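You operate a simulated robot arm through the tools that you are given. There is no shell and no other tool. Be economical: measure what you need, move in short steps, check, and stop when the job is done.

You run a simulated robot arm. Do the job below in one go: nothing can be reset, and whatever is moved stays where it is left.

JOB
Put the white pad on top of the flat carton on the top of the red table.

Only the result counts: the job must be done as asked and must still hold three seconds after the hand-in. Knocking over, shifting, dropping, spilling or breaking anything else fails it.

ROBOT AND FRAMES
A 7-joint arm with a two-finger parallel gripper, fixed in place. Base frame: the origin is at the foot of the arm, x ahead of it, y to its left, z up; the work surface is at about z = 0. Lengths are in cm, angles in rad, forces in N, time in s.
With the tool pointing down near the work surface it reaches from about 24 to 62 cm from the base axis. Its first joint turns from -1.152 to 1.152 rad. Payload 2.6 kg.
The tool frame sits at the grasp point between the pads (the TCP): z along the fingers, y along the line on which they close. The tips reach 3 cm beyond it. Largest opening 9.4 cm; finger width 2.8, thickness 1; the body of the gripper, 5 by 9.6 cm, starts 5.5 cm behind the TCP.
Orientation is that of the tool frame in the base frame, as [roll, pitch, yaw] about the fixed x, y, z axes, in that order (R = Rz(yaw) Ry(pitch) Rx(roll)). With the fingers straight down and closing along the base's y, the tool's x points along the base's -x, its y along +y and its z along -z.

CONTROLS
- The arm moves only by the tool nudge_tool. Its argument "increments" is a list of rows, each a list of 2 entries, a list of its own where there are three numbers: the shift along the tool's x, y, z in cm, then the turn, a rotation vector about the tool's x, y, z in rad. In form: [[[tx, ty, tz], [ax, ay, az]], ...]. A call has 1 to 8 rows; each row shifts and turns the commanded pose from where the row before left it, along the tool's axes as they then stand. "fingers" is the opening in per cent of the stroke, from 0 (shut) to 100 (fully open), set as the call begins (left out, the last holds). A row lasts 0.2 s, in which the tool goes at most 5 cm and 0.15 rad; a call with a longer step from one row to the next is refused whole, and so is a gripper value outside its range. A pose out of reach is approached as far as the arm can. The call stops where the force on the tool passes 40 N (or 10 N more than at its start, if that is more) or the arm is blocked; 0.2 s more then pass. Each finger travels about 7.2 cm/s and halts on what it meets, pressing with about 42 N; the grip force reading is that of the motor and also rises with nothing between the fingers. The clock runs only during rows and for 0.2 s after the last one: add rows that do not move to give the fingers time. It gives the time, the measured TCP pose, the force on the tool (base axes), the opening and the grip force at its end, in the units of the frame above (readings bear some noise).
- Cameras (640 x 400 px; columns grow to the right, rows downward): "scene" is fixed at [3.07, 42.93, 55.95]; the picture's right is [-0.81, -0.58, 0.00], its down [-0.36, 0.50, -0.79] and it looks along [0.46, -0.64, -0.61] (base axes); focal length 321 px, centre (320, 200). "wrist" rides on the gripper at [-3.7, 0, -5.8] in the tool frame; the picture's right is [0.00, -1.00, 0.00], its down [0.97, 0.00, -0.24] and it looks along [0.24, 0.00, 0.97] (tool axes); focal length 218 px, centre (320, 200). There is no depth. A picture from a camera that has moved, and an enlarged one, comes with that camera's place and axes in the base frame and with its lens.
- get_image(camera): a new picture of that camera. The clock stands still meanwhile.
- inspect(camera, box): a new picture of the part [left, top, right, bottom] of that camera's present view, enlarged. The clock stands still meanwhile.
- hand_in(): hands the job in; it is judged then, once.

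Go step by step. Nothing tells you positions but the pictures and the camera data: compare them with the known pose of the tool, close in by small moves and look again before you grip or let go. The budget is 90 turns and 42 pictures, counting those below and the enlarged ones. Unless the task says otherwise, let go and move clear before handing in, and close with one line.

The tools are called after "Request:" as name(argument=value, ...) on one line, values as JSON. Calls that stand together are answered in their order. nudge_tool: Moves the arm, as the interface text tells. Its arguments: {"type":"object","properties":{"increments":{"type":"array","items":{"type":"array"}},"fingers":{"type":"number"}},"required":["increments"]} The other tools are called the same way: get_image (camera) takes a picture; inspect (camera, box) takes an enlarged picture of a part of a camera's view; hand_in () hands the job in.

At the start:

```text
time: 0.0
tcp_pos: [42.83, -18.55, 26.46]
tcp_rot: [-3.141, 0.001, -3.141]
force: [-0.3, 0.6, 0.1]
gripper_width: 9.42
finger_force: 0.0
```

scene: 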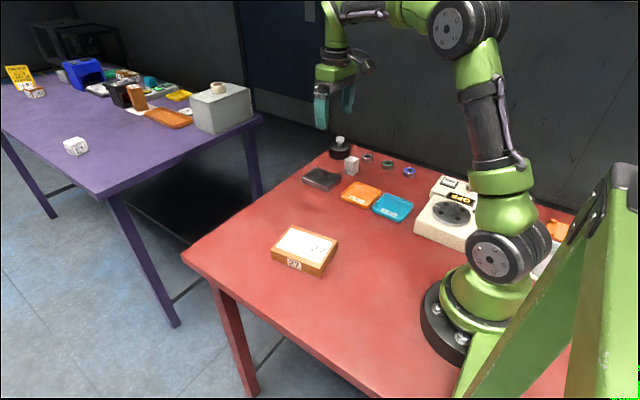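
wrist: 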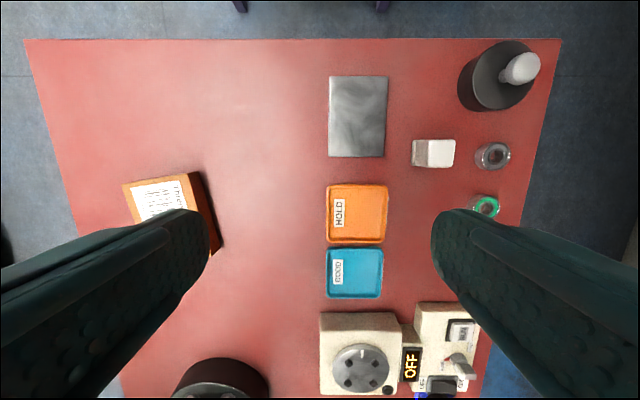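

I see a carton marked 27 with a white top on the red table, and a small white block near the dark grey plate. I'll enlarge both areas to identify the "pad" and the "flat carton".

Request:
inspect(camera="scene", box=[250, 120, 450, 290])

Request:
inspect(camera="wrist", box=[310, 30, 550, 230])

Request:
inspect(camera="scene", box=[0, 40, 270, 200])

```text
2.35 times, centred on (350, 205) of scene
camera zoom: at [3.07, 42.93, 55.95], right [-0.81, -0.58, 0.0], down [-0.36, 0.5, -0.79], along [0.46, -0.64, -0.61], focal length 756 px, centre (249, 188)
```

zoom: 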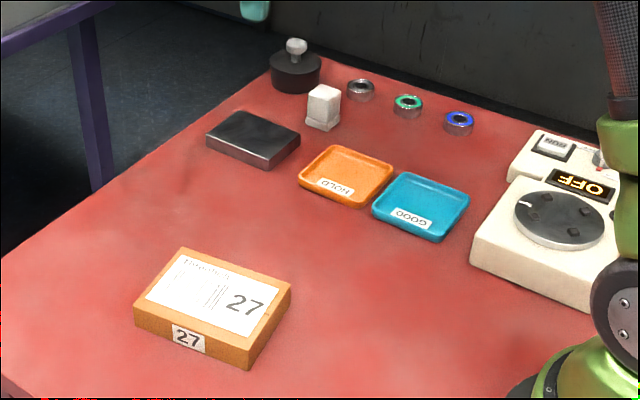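

```text
2.00 times, centred on (430, 130) of wrist
camera zoom: at [46.34, -18.6, 32.35], right [0.0, -1.0, 0.0], down [-0.97, 0.0, 0.24], along [-0.24, 0.0, -0.97], focal length 436 px, centre (100, 340)
```

zoom: 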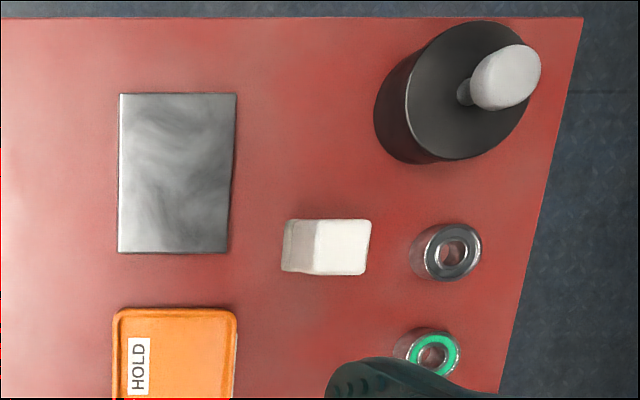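

```text
2.37 times, centred on (135, 120) of scene
camera zoom: at [3.07, 42.93, 55.95], right [-0.81, -0.58, 0.0], down [-0.36, 0.5, -0.79], along [0.46, -0.64, -0.61], focal length 762 px, centre (758, 390)
```

zoom: 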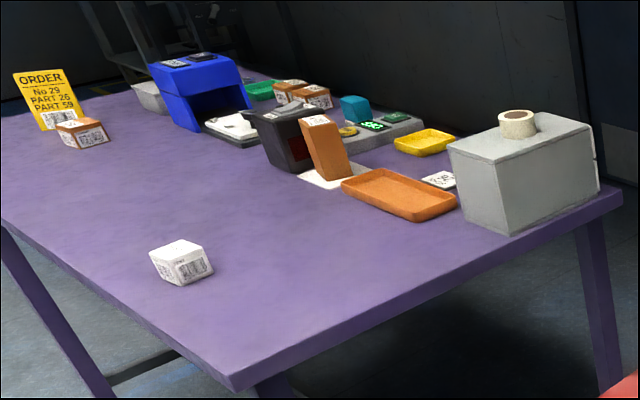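

The white pad is the small block on the red table, about 3.4 × 3.4 × 4.8 cm and centred near (45.5, -33.5). The carton is the one marked 27, with its top near z = 3.4 and centred near (35.6, 3.7). I'll move above the pad, partly close the fingers, and look again.

Request:
nudge_tool(increments=[[[-0.7, -4, 0], [0, 0, 0]], [[-0.7, -4, 0], [0, 0, 0]], [[-0.7, -4, 0], [0, 0, 0]], [[-0.6, -3, 0], [0, 0, 0]], [[0, 0, 4], [0, 0, 0]], [[0, 0, 4], [0, 0, 0]], [[0, 0, 0], [0, 0, 0]]], fingers=62)

Request:
get_image(camera="wrist")

```text
time: 1.6
tcp_pos: [45.15, -33.89, 18.44]
tcp_rot: [-3.141, 0.0, 3.139]
force: [-0.1, 0.1, -0.3]
gripper_width: 5.83
finger_force: 0.0
```

```text
36 pictures are left
camera wrist: at [48.79, -33.92, 24.3], right [0.0, -1.0, 0.0], down [-0.97, 0.0, 0.24], along [-0.24, 0.0, -0.97], focal length 218 px, centre (320, 200)
```

wrist: 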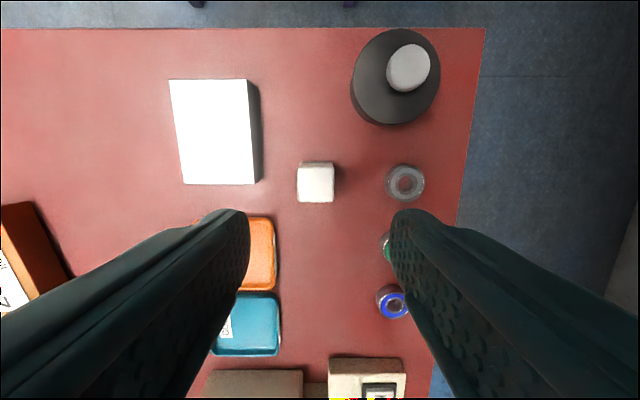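

The new view puts the pad at about (45.55, -33.5) with its top near z ≈ 5. I'll correct for that and go down to z ≈ 6.5, then check again.

Request:
nudge_tool(increments=[[[-0.4, 0.4, 0], [0, 0, 0]], [[0, 0, 3], [0, 0, 0]], [[0, 0, 3], [0, 0, 0]], [[0, 0, 3], [0, 0, 0]], [[0, 0, 2], [0, 0, 0]], [[0, 0, 0], [0, 0, 0]]])

Request:
get_image(camera="wrist")

Request:
inspect(camera="scene", box=[290, 110, 430, 200])

```text
time: 3.0
tcp_pos: [45.7, -33.16, 7.64]
tcp_rot: [3.139, 0.0, -3.14]
force: [0.6, 0.9, -1.0]
gripper_width: 5.84
finger_force: 0.1
```

```text
35 pictures are left
camera wrist: at [49.36, -33.1, 13.34], right [0.0, -1.0, 0.0], down [-0.97, 0.0, 0.24], along [-0.24, 0.0, -0.97], focal length 218 px, centre (320, 200)
```

wrist: 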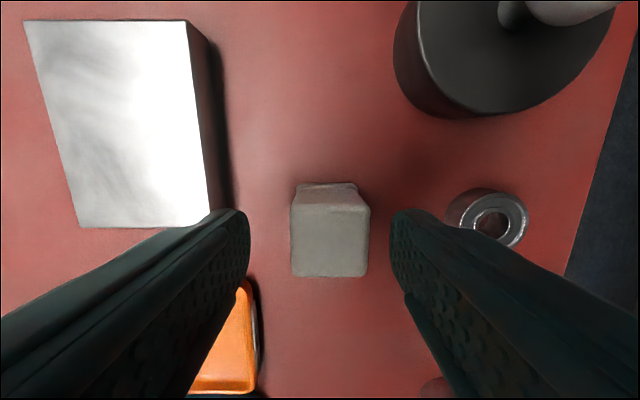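

```text
4.44 times, centred on (360, 155) of scene
camera zoom: at [3.07, 42.93, 55.95], right [-0.81, -0.58, 0.0], down [-0.36, 0.5, -0.79], along [0.46, -0.64, -0.61], focal length 1428 px, centre (142, 400)
```

zoom: 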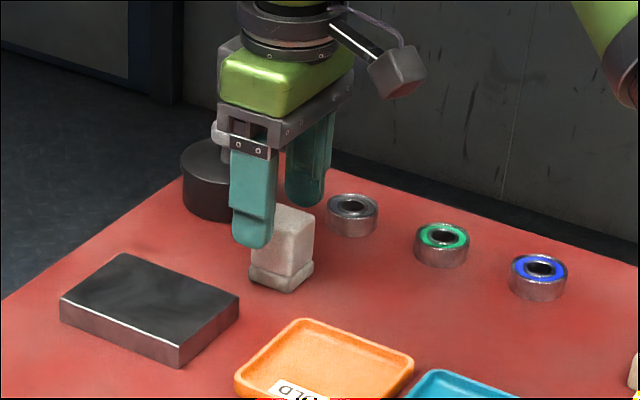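

The pad sits between the fingers, about 0.3 cm toward -y, and the knob and plate are clear. I'll shift over, go down to z ≈ 3.6 and close.

Request:
nudge_tool(increments=[[[0, -0.3, 0], [0, 0, 0]], [[0, 0, 1.5], [0, 0, 0]], [[0, 0, 1.5], [0, 0, 0]], [[0, 0, 0.9], [0, 0, 0]], [[0, 0, 0], [0, 0, 0]]])

Request:
inspect(camera="scene", box=[290, 110, 430, 200])

```text
time: 4.2
tcp_pos: [45.77, -33.42, 3.5]
tcp_rot: [-3.141, 0.001, 3.142]
force: [-1.0, 0.1, -0.2]
gripper_width: 5.83
finger_force: 0.0
```

```text
4.44 times, centred on (360, 155) of scene
camera zoom: at [3.07, 42.93, 55.95], right [-0.81, -0.58, 0.0], down [-0.36, 0.5, -0.79], along [0.46, -0.64, -0.61], focal length 1428 px, centre (142, 400)
```

zoom: 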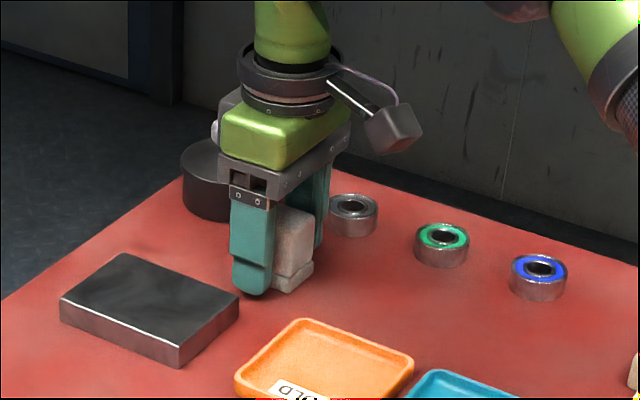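

The fingers straddle the pad and nothing else is touched. I'll close the gripper.

Request:
nudge_tool(increments=[[[0, 0, 0], [0, 0, 0]], [[0, 0, 0], [0, 0, 0]], [[0, 0, 0], [0, 0, 0]], [[0, 0, 0], [0, 0, 0]]], fingers=0)

Request:
nudge_tool(increments=[[[0, 0, -1], [0, 0, 0]], [[0, 0, -1], [0, 0, 0]], [[0, 0, -2], [0, 0, 0]], [[0, 0, -3], [0, 0, 0]], [[0, 0, -3], [0, 0, 0]], [[0, 0, -3], [0, 0, 0]], [[0, 0, 0], [0, 0, 0]]])

Request:
inspect(camera="scene", box=[270, 60, 450, 200])

Request:
get_image(camera="wrist")

```text
time: 5.2
tcp_pos: [45.8, -33.41, 3.61]
tcp_rot: [-3.141, 0.0, 3.141]
force: [0.0, 1.0, -0.7]
gripper_width: 3.73
finger_force: 42.2
```

```text
time: 6.8
tcp_pos: [45.65, -33.32, 16.63]
tcp_rot: [-3.141, 0.0, -3.141]
force: [0.2, 0.3, -1.3]
gripper_width: 3.27
finger_force: 42.1
```

```text
2.86 times, centred on (360, 130) of scene
camera zoom: at [3.07, 42.93, 55.95], right [-0.81, -0.58, 0.0], down [-0.36, 0.5, -0.79], along [0.46, -0.64, -0.61], focal length 918 px, centre (206, 400)
```

zoom: 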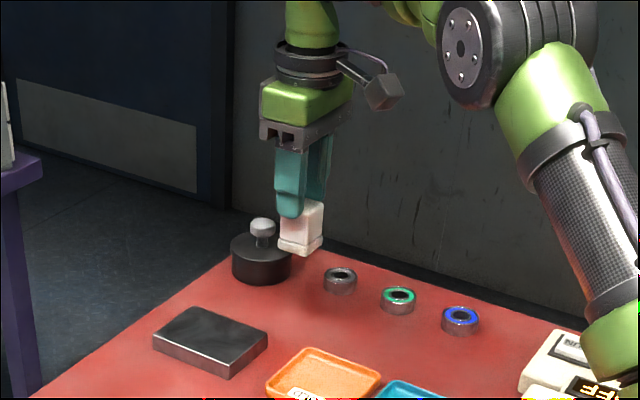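

```text
31 pictures are left
camera wrist: at [49.26, -33.37, 22.49], right [0.0, -1.0, 0.0], down [-0.97, 0.0, 0.24], along [-0.24, 0.0, -0.97], focal length 218 px, centre (320, 200)
```

wrist: 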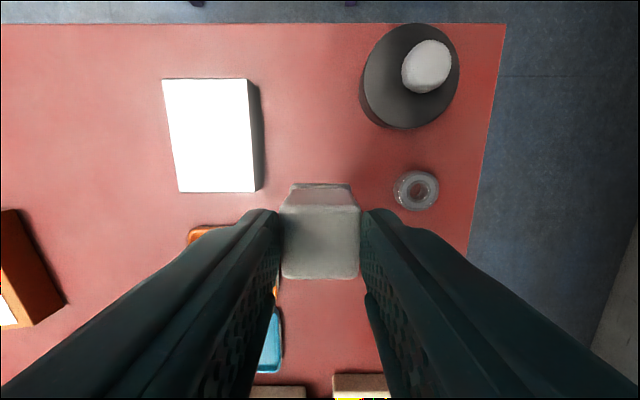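

The opening changed from 3.73 to 3.27 and the pad now hangs low in the fingers, so it slipped during the lift. I'll look closely before the clock runs on.

Request:
inspect(camera="scene", box=[335, 95, 385, 155])

Request:
inspect(camera="wrist", box=[250, 150, 400, 290])

```text
6.67 times, centred on (360, 125) of scene
camera zoom: at [3.07, 42.93, 55.95], right [-0.81, -0.58, 0.0], down [-0.36, 0.5, -0.79], along [0.46, -0.64, -0.61], focal length 2143 px, centre (53, 700)
```

zoom: 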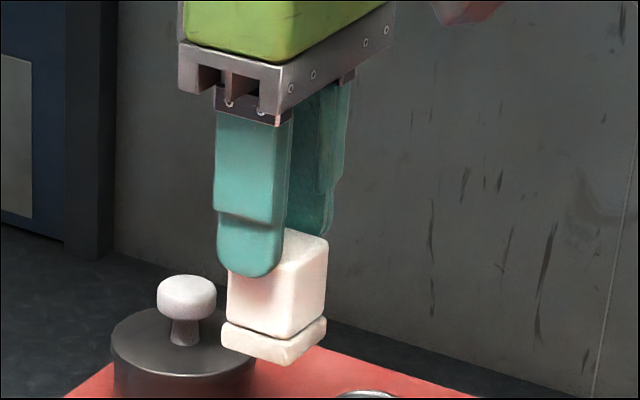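

```text
2.86 times, centred on (325, 220) of wrist
camera zoom: at [49.26, -33.37, 22.49], right [0.0, -1.0, 0.0], down [-0.97, 0.0, 0.24], along [-0.24, 0.0, -0.97], focal length 624 px, centre (306, 143)
```

zoom: 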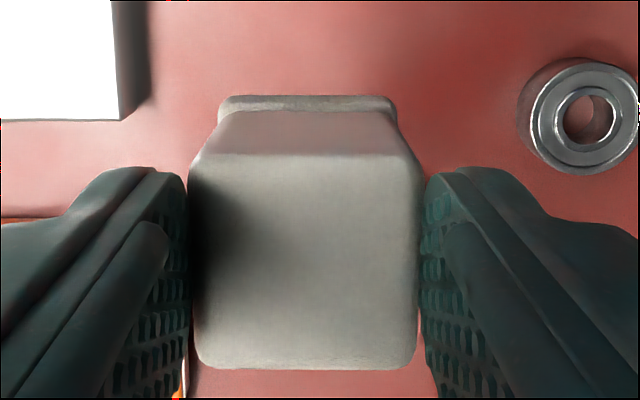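

The pad is held only by its upper part, so carrying it like this is risky. I'll lower it gently back to its spot and re-grip on the body above the lip.

Request:
nudge_tool(increments=[[[0, 0, 1], [0, 0, 0]], [[0, 0, 2], [0, 0, 0]], [[0, 0, 2], [0, 0, 0]], [[0, 0, 1.5], [0, 0, 0]], [[0, 0, 0.8], [0, 0, 0]], [[0, 0, 0.4], [0, 0, 0]], [[0, 0, 0.2], [0, 0, 0]]])

Request:
inspect(camera="scene", box=[325, 115, 395, 185])

```text
time: 8.4
tcp_pos: [45.88, -33.4, 8.74]
tcp_rot: [-3.141, 0.0, 3.14]
force: [-0.5, 0.3, -0.8]
gripper_width: 3.26
finger_force: 42.6
```

```text
5.71 times, centred on (360, 150) of scene
camera zoom: at [3.07, 42.93, 55.95], right [-0.81, -0.58, 0.0], down [-0.36, 0.5, -0.79], along [0.46, -0.64, -0.61], focal length 1836 px, centre (91, 486)
```

zoom: 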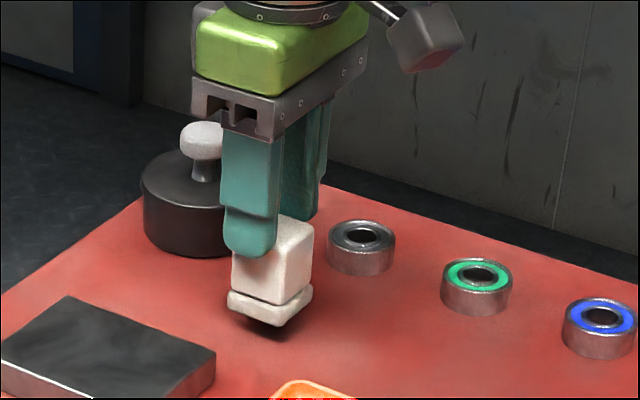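

The pad still hangs about 1–1.5 cm above the table. I'll keep lowering in small steps and watch the force.

Request:
nudge_tool(increments=[[[0, 0, 0.4], [0, 0, 0]], [[0, 0, 0.4], [0, 0, 0]], [[0, 0, 0.2], [0, 0, 0]], [[0, 0, 0], [0, 0, 0]]])

Request:
inspect(camera="scene", box=[325, 115, 395, 185])

```text
time: 9.4
tcp_pos: [45.94, -33.53, 7.59]
tcp_rot: [3.141, 0.001, 3.139]
force: [-0.4, 0.1, -1.4]
gripper_width: 3.26
finger_force: 42.0
```

```text
5.71 times, centred on (360, 150) of scene
camera zoom: at [3.07, 42.93, 55.95], right [-0.81, -0.58, 0.0], down [-0.36, 0.5, -0.79], along [0.46, -0.64, -0.61], focal length 1836 px, centre (91, 486)
```

zoom: 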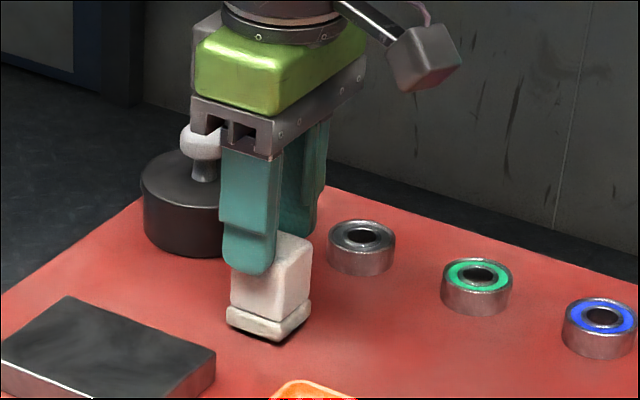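

About 0.3–0.4 cm remains. I'll lower until it makes contact.

Request:
nudge_tool(increments=[[[0, 0, 0.15], [0, 0, 0]], [[0, 0, 0.15], [0, 0, 0]], [[0, 0, 0.1], [0, 0, 0]], [[0, 0, 0], [0, 0, 0]]])

Request:
inspect(camera="scene", box=[325, 115, 395, 185])

```text
time: 10.4
tcp_pos: [45.76, -33.49, 7.16]
tcp_rot: [-3.142, 0.002, 3.141]
force: [0.6, -0.7, 0.9]
gripper_width: 3.26
finger_force: 42.3
```

```text
5.71 times, centred on (360, 150) of scene
camera zoom: at [3.07, 42.93, 55.95], right [-0.81, -0.58, 0.0], down [-0.36, 0.5, -0.79], along [0.46, -0.64, -0.61], focal length 1836 px, centre (91, 486)
```

zoom: 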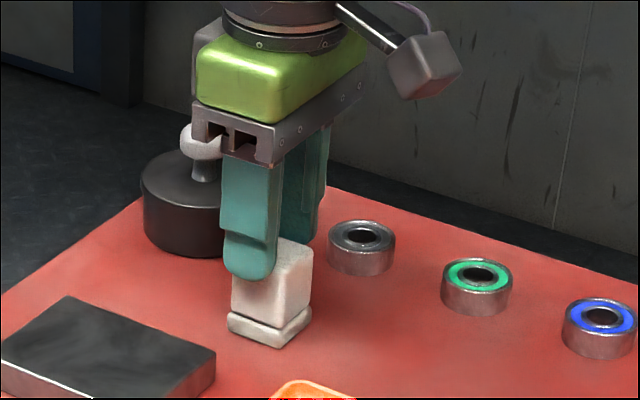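

The pad is back on the table. I'll open, go down so the tips are just above the lip (TCP z ≈ 4.6), and re-grip.

Request:
nudge_tool(increments=[[[0, 0, 0], [0, 0, 0]], [[0, 0, 0], [0, 0, 0]], [[0, 0, 0], [0, 0, 0]], [[0, 0, 1], [0, 0, 0]], [[0, 0, 1], [0, 0, 0]], [[0, 0, 0.6], [0, 0, 0]], [[0, 0, 0], [0, 0, 0]]], fingers=60)

Request:
nudge_tool(increments=[[[0, 0, 0], [0, 0, 0]], [[0, 0, 0], [0, 0, 0]], [[0, 0, 0], [0, 0, 0]], [[0, 0, 0], [0, 0, 0]], [[0, 0, 0], [0, 0, 0]]], fingers=0)

Request:
inspect(camera="scene", box=[325, 115, 395, 185])

```text
time: 12.0
tcp_pos: [45.81, -33.43, 4.61]
tcp_rot: [3.14, 0.0, 3.139]
force: [0.2, -0.3, 0.3]
gripper_width: 5.63
finger_force: 0.1
```

```text
time: 13.2
tcp_pos: [45.79, -33.39, 4.65]
tcp_rot: [3.141, -0.001, -3.141]
force: [0.8, -0.2, -0.5]
gripper_width: 3.74
finger_force: 41.9
```

```text
5.71 times, centred on (360, 150) of scene
camera zoom: at [3.07, 42.93, 55.95], right [-0.81, -0.58, 0.0], down [-0.36, 0.5, -0.79], along [0.46, -0.64, -0.61], focal length 1836 px, centre (91, 486)
```

zoom: 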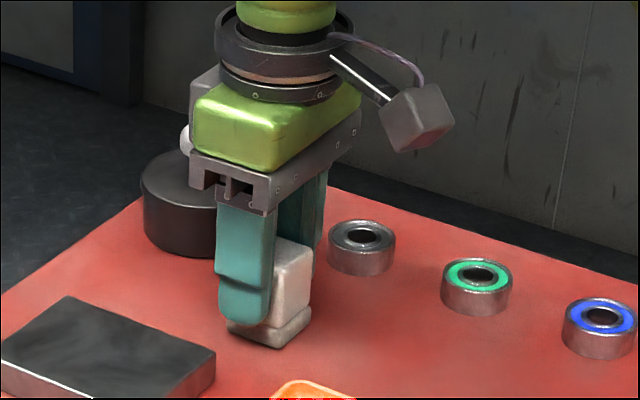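

The 3.74 cm opening means the tips still clamp the wider lip. I'll open, go up 0.9 cm and grip the body.

Request:
nudge_tool(increments=[[[0, 0, 0], [0, 0, 0]], [[0, 0, 0], [0, 0, 0]], [[0, 0, -0.5], [0, 0, 0]], [[0, 0, -0.4], [0, 0, 0]], [[0, 0, 0], [0, 0, 0]]], fingers=55)

Request:
nudge_tool(increments=[[[0, 0, 0], [0, 0, 0]], [[0, 0, 0], [0, 0, 0]], [[0, 0, 0], [0, 0, 0]], [[0, 0, 0], [0, 0, 0]], [[0, 0, 0], [0, 0, 0]]], fingers=0)

Request:
nudge_tool(increments=[[[0, 0, -0.2], [0, 0, 0]], [[0, 0, -0.4], [0, 0, 0]], [[0, 0, -0.4], [0, 0, 0]], [[0, 0, -0.4], [0, 0, 0]], [[0, 0, -0.2], [0, 0, 0]], [[0, 0, 0], [0, 0, 0]]])

Request:
inspect(camera="scene", box=[325, 115, 395, 185])

```text
time: 14.4
tcp_pos: [45.77, -33.54, 5.62]
tcp_rot: [-3.142, -0.001, -3.141]
force: [0.3, 0.1, 0.5]
gripper_width: 5.16
finger_force: 0.0
```

```text
time: 15.6
tcp_pos: [45.81, -33.5, 5.63]
tcp_rot: [3.141, 0.001, 3.14]
force: [-0.8, 0.2, 2.7]
gripper_width: 3.29
finger_force: 42.2
```

```text
time: 17.0
tcp_pos: [45.79, -33.39, 7.3]
tcp_rot: [-3.141, -0.002, 3.141]
force: [-0.3, 0.8, 0.1]
gripper_width: 3.25
finger_force: 42.1
```

```text
5.71 times, centred on (360, 150) of scene
camera zoom: at [3.07, 42.93, 55.95], right [-0.81, -0.58, 0.0], down [-0.36, 0.5, -0.79], along [0.46, -0.64, -0.61], focal length 1836 px, centre (91, 486)
```

zoom: 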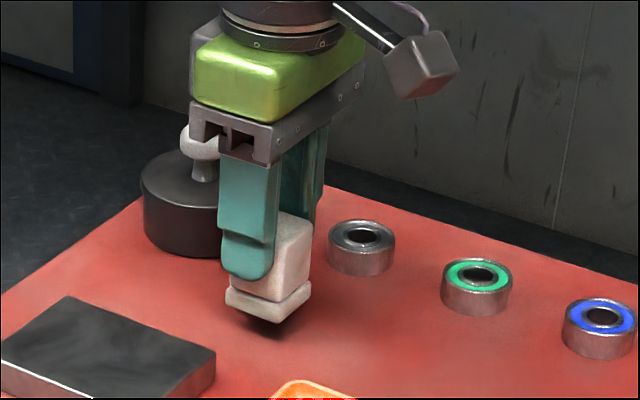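

The pad is lifted about 1.5 cm with a fuller hold and little slip. I'll go on up gently and compare.

Request:
nudge_tool(increments=[[[0, 0, -0.5], [0, 0, 0]], [[0, 0, -1], [0, 0, 0]], [[0, 0, -1.2], [0, 0, 0]], [[0, 0, -1.2], [0, 0, 0]], [[0, 0, -1.2], [0, 0, 0]], [[0, 0, -1], [0, 0, 0]], [[0, 0, -0.5], [0, 0, 0]], [[0, 0, 0], [0, 0, 0]]])

Request:
inspect(camera="scene", box=[325, 95, 395, 165])

```text
time: 18.8
tcp_pos: [45.84, -33.36, 13.89]
tcp_rot: [-3.141, 0.001, 3.14]
force: [0.5, 0.2, -1.0]
gripper_width: 3.27
finger_force: 41.9
```

```text
5.71 times, centred on (360, 130) of scene
camera zoom: at [3.07, 42.93, 55.95], right [-0.81, -0.58, 0.0], down [-0.36, 0.5, -0.79], along [0.46, -0.64, -0.61], focal length 1836 px, centre (91, 600)
```

zoom: 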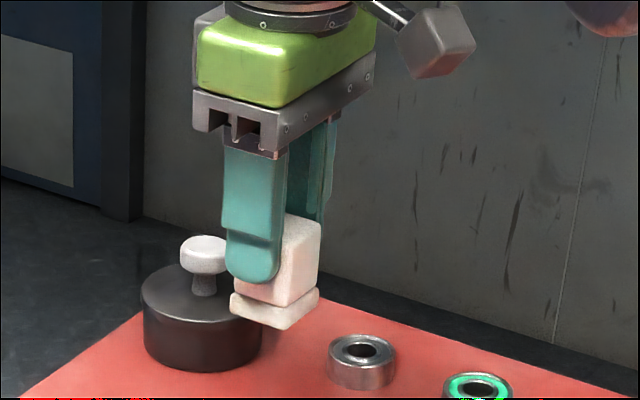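

The hold is steady with no further slip. I'll carry the pad smoothly toward the carton at about z = 14.

Request:
nudge_tool(increments=[[[0.1, 0.7, 0], [0, 0, 0]], [[0.5, 1.6, 0], [0, 0, 0]], [[0.7, 2.3, 0], [0, 0, 0]], [[0.7, 2.6, 0], [0, 0, 0]], [[0.7, 2.6, 0], [0, 0, 0]], [[0.7, 2.6, 0], [0, 0, 0]], [[0.7, 2.6, 0], [0, 0, 0]], [[0.6, 2.0, 0], [0, 0, 0]]])

Request:
nudge_tool(increments=[[[0.5, 2.0, 0], [0, 0, 0]], [[0.6, 2.3, 0], [0, 0, 0]], [[0.6, 2.3, 0], [0, 0, 0]], [[0.5, 2.0, 0], [0, 0, 0]], [[0.4, 1.5, 0], [0, 0, 0]], [[0.2, 0.8, 0], [0, 0, 0]], [[0, 0, 0], [0, 0, 0]]])

Request:
get_image(camera="wrist")

Request:
get_image(camera="scene")

```text
time: 20.6
tcp_pos: [41.21, -16.22, 13.82]
tcp_rot: [3.142, -0.001, -3.14]
force: [0.0, -0.3, -0.7]
gripper_width: 3.27
finger_force: 41.7
```

```text
time: 22.2
tcp_pos: [38.36, -5.63, 13.77]
tcp_rot: [-3.141, 0.0, -3.141]
force: [0.0, 0.4, 0.6]
gripper_width: 3.24
finger_force: 42.1
```

```text
22 pictures are left
camera wrist: at [41.96, -5.67, 19.64], right [0.0, -1.0, 0.0], down [-0.97, 0.0, 0.24], along [-0.24, 0.0, -0.97], focal length 218 px, centre (320, 200)
```

wrist: 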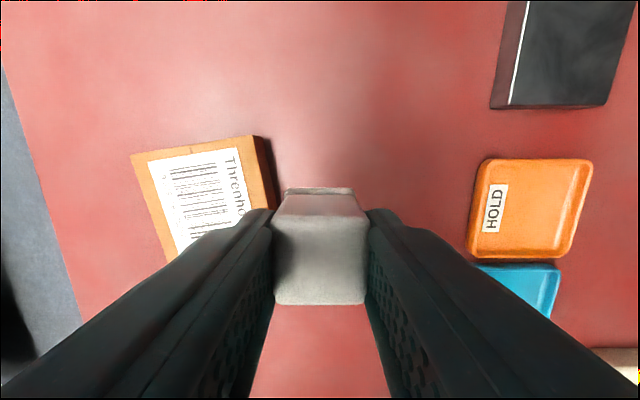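

```text
21 pictures are left
```

scene: 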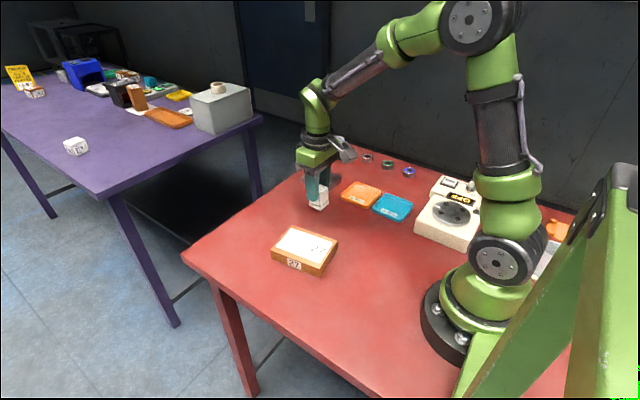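

The carton top runs roughly x 29.5–42, y -2 to 8, with its centre near (35.9, 3.2). I'll move over that point, come down to about 1.5 cm above it, and check.

Request:
nudge_tool(increments=[[[0.2, 0.9, 0], [0, 0, 0]], [[0.5, 1.8, 0], [0, 0, 0]], [[0.6, 2.1, 0], [0, 0, 0]], [[0.6, 2.1, 0], [0, 0, 0]], [[0.4, 1.4, 0], [0, 0, 0]], [[0.2, 0.6, 0.3], [0, 0, 0]], [[0, 0, 0.5], [0, 0, 0]], [[0, 0, 0], [0, 0, 0]]])

Request:
nudge_tool(increments=[[[0, 0, 0.4], [0, 0, 0]], [[0, 0, 0.6], [0, 0, 0]], [[0, 0, 0.6], [0, 0, 0]], [[0, 0, 0.4], [0, 0, 0]], [[0, 0, 0], [0, 0, 0]]])

Request:
inspect(camera="scene", box=[250, 170, 370, 290])

Request:
get_image(camera="wrist")

```text
time: 24.0
tcp_pos: [36.04, 3.31, 12.86]
tcp_rot: [-3.141, 0.001, 3.141]
force: [0.1, -0.6, -1.1]
gripper_width: 3.26
finger_force: 42.1
```

```text
time: 25.2
tcp_pos: [35.86, 3.28, 10.96]
tcp_rot: [-3.141, 0.002, -3.141]
force: [-0.6, 0.8, -0.5]
gripper_width: 3.27
finger_force: 41.9
```

```text
3.33 times, centred on (310, 230) of scene
camera zoom: at [3.07, 42.93, 55.95], right [-0.81, -0.58, 0.0], down [-0.36, 0.5, -0.79], along [0.46, -0.64, -0.61], focal length 1071 px, centre (353, 100)
```

zoom: 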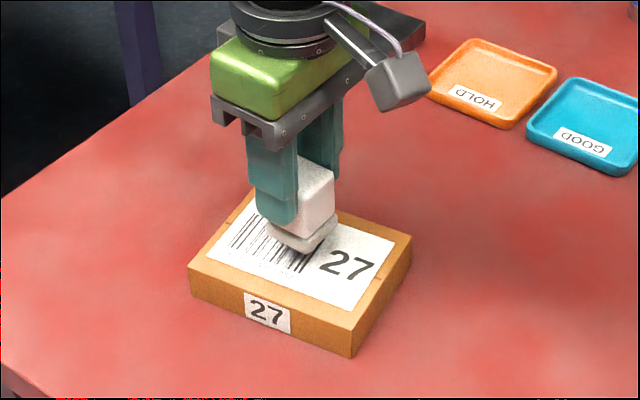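

```text
19 pictures are left
camera wrist: at [39.46, 3.24, 16.82], right [0.0, -1.0, 0.0], down [-0.97, 0.0, 0.24], along [-0.24, 0.0, -0.97], focal length 218 px, centre (320, 200)
```

wrist: 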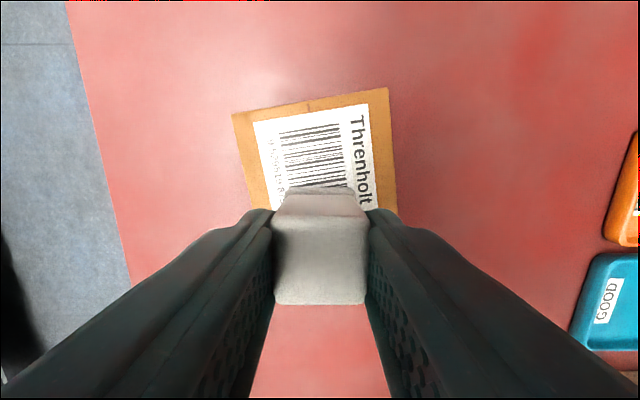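

The pad hangs over the middle of the carton with about 1.5–2 cm to go. I'll lower it slowly.

Request:
nudge_tool(increments=[[[0, 0, 0.3], [0, 0, 0]], [[0, 0, 0.3], [0, 0, 0]], [[0, 0, 0.3], [0, 0, 0]], [[0, 0, 0.2], [0, 0, 0]], [[0, 0, 0], [0, 0, 0]]])

Request:
inspect(camera="scene", box=[270, 200, 350, 280])

```text
time: 26.4
tcp_pos: [35.96, 3.4, 9.74]
tcp_rot: [-3.142, -0.001, 3.14]
force: [0.5, -0.1, 0.1]
gripper_width: 3.27
finger_force: 42.3
```

```text
5.00 times, centred on (310, 240) of scene
camera zoom: at [3.07, 42.93, 55.95], right [-0.81, -0.58, 0.0], down [-0.36, 0.5, -0.79], along [0.46, -0.64, -0.61], focal length 1607 px, centre (370, 0)
```

zoom: 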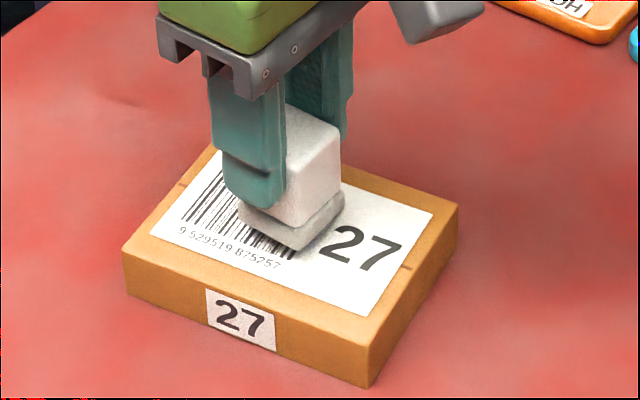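

There is still a gap of roughly 0.5–0.9 cm. I'll lower in finer steps while watching the force.

Request:
nudge_tool(increments=[[[0, 0, 0.15], [0, 0, 0]], [[0, 0, 0.15], [0, 0, 0]], [[0, 0, 0.15], [0, 0, 0]], [[0, 0, 0], [0, 0, 0]]])

Request:
inspect(camera="scene", box=[285, 215, 335, 265])

```text
time: 27.4
tcp_pos: [35.88, 3.25, 9.56]
tcp_rot: [3.141, -0.001, 3.141]
force: [0.1, -0.6, 0.2]
gripper_width: 3.29
finger_force: 42.3
```

```text
8.00 times, centred on (310, 240) of scene
camera zoom: at [3.07, 42.93, 55.95], right [-0.81, -0.58, 0.0], down [-0.36, 0.5, -0.79], along [0.46, -0.64, -0.61], focal length 2571 px, centre (400, -120)
```

zoom: 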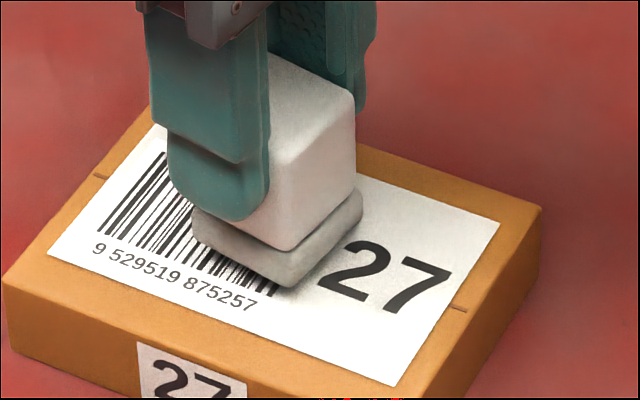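

The contact looks close. One more small lowering will confirm it.

Request:
nudge_tool(increments=[[[0, 0, 0.1], [0, 0, 0]], [[0, 0, 0.1], [0, 0, 0]], [[0, 0, 0], [0, 0, 0]]])

Request:
inspect(camera="scene", box=[285, 215, 335, 265])

```text
time: 28.2
tcp_pos: [35.81, 3.33, 9.32]
tcp_rot: [-3.141, -0.001, 3.141]
force: [-0.1, 0.6, -0.5]
gripper_width: 3.26
finger_force: 42.4
```

```text
8.00 times, centred on (310, 240) of scene
camera zoom: at [3.07, 42.93, 55.95], right [-0.81, -0.58, 0.0], down [-0.36, 0.5, -0.79], along [0.46, -0.64, -0.61], focal length 2571 px, centre (400, -120)
```

zoom: 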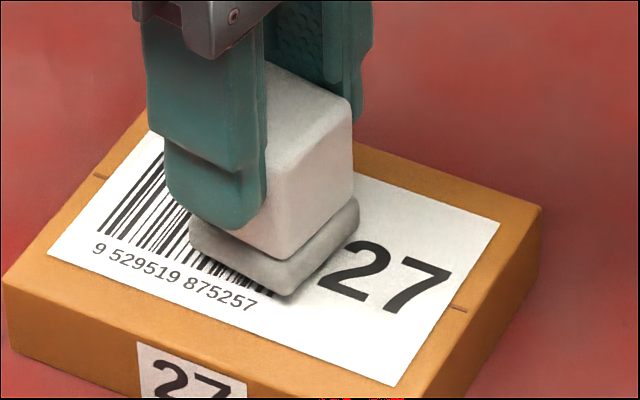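

It is still moving freely, with about 0.2 cm left. I'll lower a touch more.

Request:
nudge_tool(increments=[[[0, 0, 0.1], [0, 0, 0]], [[0, 0, 0.1], [0, 0, 0]], [[0, 0, 0], [0, 0, 0]], [[0, 0, 0], [0, 0, 0]]])

Request:
inspect(camera="scene", box=[285, 215, 335, 265])

```text
time: 29.2
tcp_pos: [35.88, 3.4, 8.94]
tcp_rot: [-3.141, -0.001, 3.141]
force: [-0.1, 0.1, -1.3]
gripper_width: 3.26
finger_force: 42.3
```

```text
8.00 times, centred on (310, 240) of scene
camera zoom: at [3.07, 42.93, 55.95], right [-0.81, -0.58, 0.0], down [-0.36, 0.5, -0.79], along [0.46, -0.64, -0.61], focal length 2571 px, centre (400, -120)
```

zoom: 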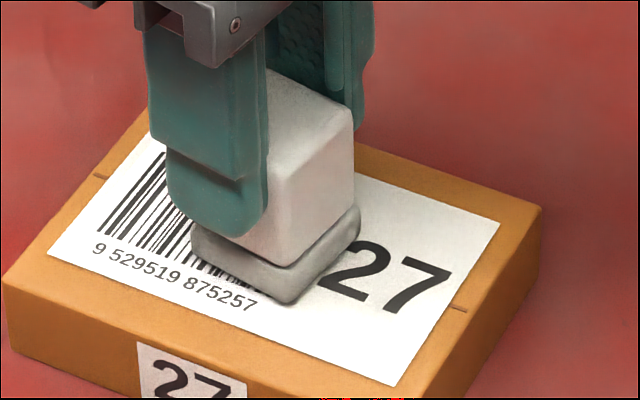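

It is nearly there. One more 0.15 cm should show whether it rests.

Request:
nudge_tool(increments=[[[0, 0, 0.1], [0, 0, 0]], [[0, 0, 0.1], [0, 0, 0]], [[0, 0, 0], [0, 0, 0]], [[0, 0, 0], [0, 0, 0]]])

Request:
inspect(camera="scene", box=[285, 215, 335, 265])

```text
time: 30.2
tcp_pos: [35.89, 3.38, 8.85]
tcp_rot: [-3.141, 0.0, -3.141]
force: [-0.5, -0.3, 0.3]
gripper_width: 3.27
finger_force: 41.9
```

```text
8.00 times, centred on (310, 240) of scene
camera zoom: at [3.07, 42.93, 55.95], right [-0.81, -0.58, 0.0], down [-0.36, 0.5, -0.79], along [0.46, -0.64, -0.61], focal length 2571 px, centre (400, -120)
```

zoom: 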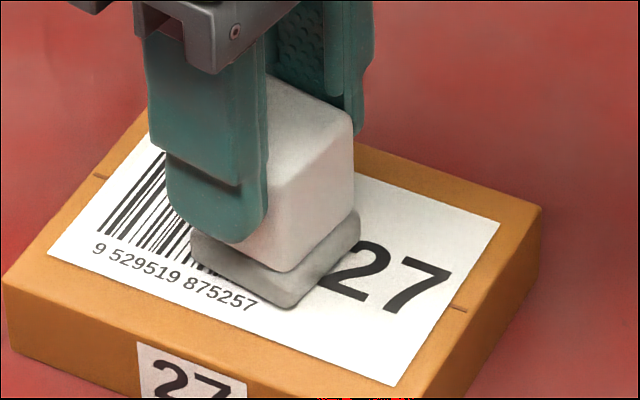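

The pad still follows the gripper. I'll go down another 0.2 cm.

Request:
nudge_tool(increments=[[[0, 0, 0.1], [0, 0, 0]], [[0, 0, 0.1], [0, 0, 0]], [[0, 0, 0], [0, 0, 0]], [[0, 0, 0], [0, 0, 0]]])

Request:
inspect(camera="scene", box=[285, 215, 335, 265])

```text
time: 31.2
tcp_pos: [35.77, 3.47, 8.66]
tcp_rot: [-3.141, 0.0, -3.142]
force: [-0.2, -0.5, 0.1]
gripper_width: 3.28
finger_force: 42.1
```

```text
8.00 times, centred on (310, 240) of scene
camera zoom: at [3.07, 42.93, 55.95], right [-0.81, -0.58, 0.0], down [-0.36, 0.5, -0.79], along [0.46, -0.64, -0.61], focal length 2571 px, centre (400, -120)
```

zoom: 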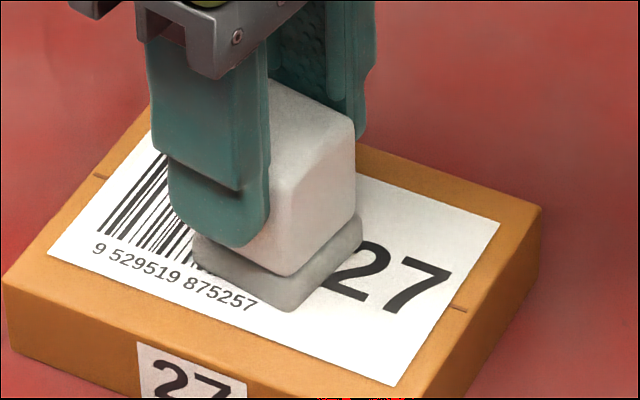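

The pad moved less than the gripper this time and no shadow gap shows, so it's about at contact. I'll lower 0.1 cm more, and check the force.

Request:
nudge_tool(increments=[[[0, 0, 0.1], [0, 0, 0]], [[0, 0, 0], [0, 0, 0]], [[0, 0, 0], [0, 0, 0]]])

Request:
inspect(camera="scene", box=[285, 215, 335, 265])

```text
time: 32.0
tcp_pos: [35.9, 3.33, 8.6]
tcp_rot: [3.141, 0.002, 3.14]
force: [-7.2, -0.2, 22.6]
gripper_width: 3.28
finger_force: 41.9
```

```text
8.00 times, centred on (310, 240) of scene
camera zoom: at [3.06, 42.93, 55.95], right [-0.81, -0.58, 0.0], down [-0.36, 0.5, -0.79], along [0.46, -0.64, -0.61], focal length 2571 px, centre (400, -120)
```

zoom: 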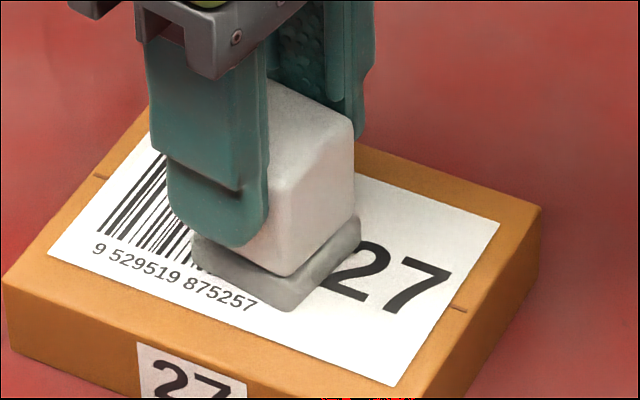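

Contact is confirmed by a 22 N upward force. I'll ease up a hair, open, and rise clear.

Request:
nudge_tool(increments=[[[0, 0, -0.08], [0, 0, 0]], [[0, 0, 0], [0, 0, 0]]])

Request:
nudge_tool(increments=[[[0, 0, 0], [0, 0, 0]], [[0, 0, 0], [0, 0, 0]], [[0, 0, 0], [0, 0, 0]], [[0, 0, 0], [0, 0, 0]]], fingers=60)

Request:
nudge_tool(increments=[[[0, 0, -1], [0, 0, 0]], [[0, 0, -2], [0, 0, 0]], [[0, 0, -3], [0, 0, 0]], [[0, 0, -3], [0, 0, 0]], [[0, 0, -3], [0, 0, 0]], [[0, 0, 0], [0, 0, 0]]])

Request:
get_image(camera="scene")

Request:
get_image(camera="wrist")

```text
time: 32.6
tcp_pos: [35.8, 3.41, 8.75]
tcp_rot: [-3.141, 0.001, -3.141]
force: [-0.7, 0.1, 10.3]
gripper_width: 3.27
finger_force: 41.9
```

```text
time: 33.6
tcp_pos: [35.77, 3.53, 8.8]
tcp_rot: [3.141, 0.001, 3.141]
force: [0.2, -0.3, -0.3]
gripper_width: 5.66
finger_force: 0.0
```

```text
time: 35.0
tcp_pos: [35.81, 3.33, 20.61]
tcp_rot: [-3.139, 0.0, -3.14]
force: [0.8, -0.2, -0.5]
gripper_width: 5.64
finger_force: 0.1
```

```text
11 pictures are left
```

scene: 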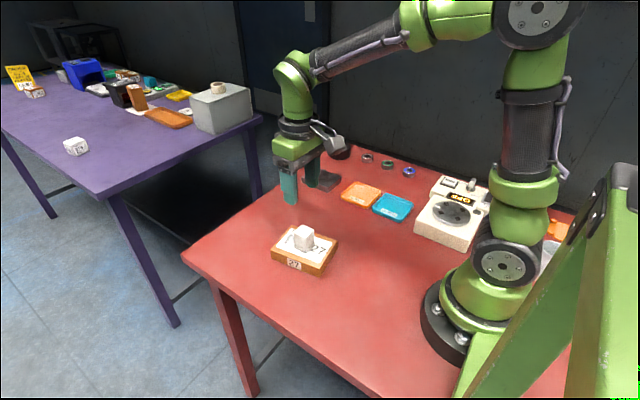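

```text
10 pictures are left
camera wrist: at [39.43, 3.35, 26.48], right [0.0, -1.0, 0.0], down [-0.97, 0.0, 0.24], along [-0.24, 0.0, -0.97], focal length 218 px, centre (320, 200)
```

wrist: 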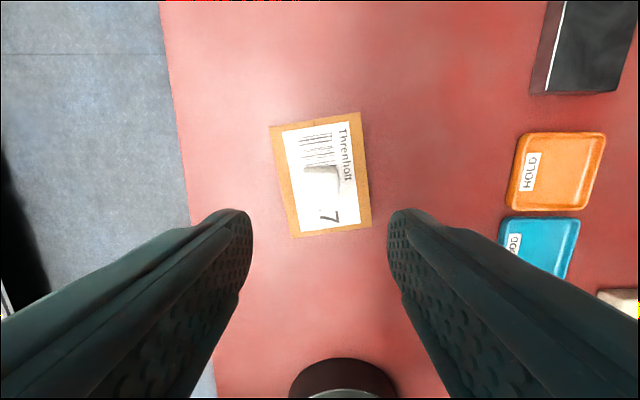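

The pad stands upright in the middle of the carton. The gripper is clear and the other items look where they were, so I'm handing in.

Request:
hand_in()

```text
The job is handed in.
```

The white pad is standing upright on the flat carton marked 27 on the red table, and I saw nothing else disturbed; the pad slipped in the grip on the first lift, so I set it back down and re-gripped it.
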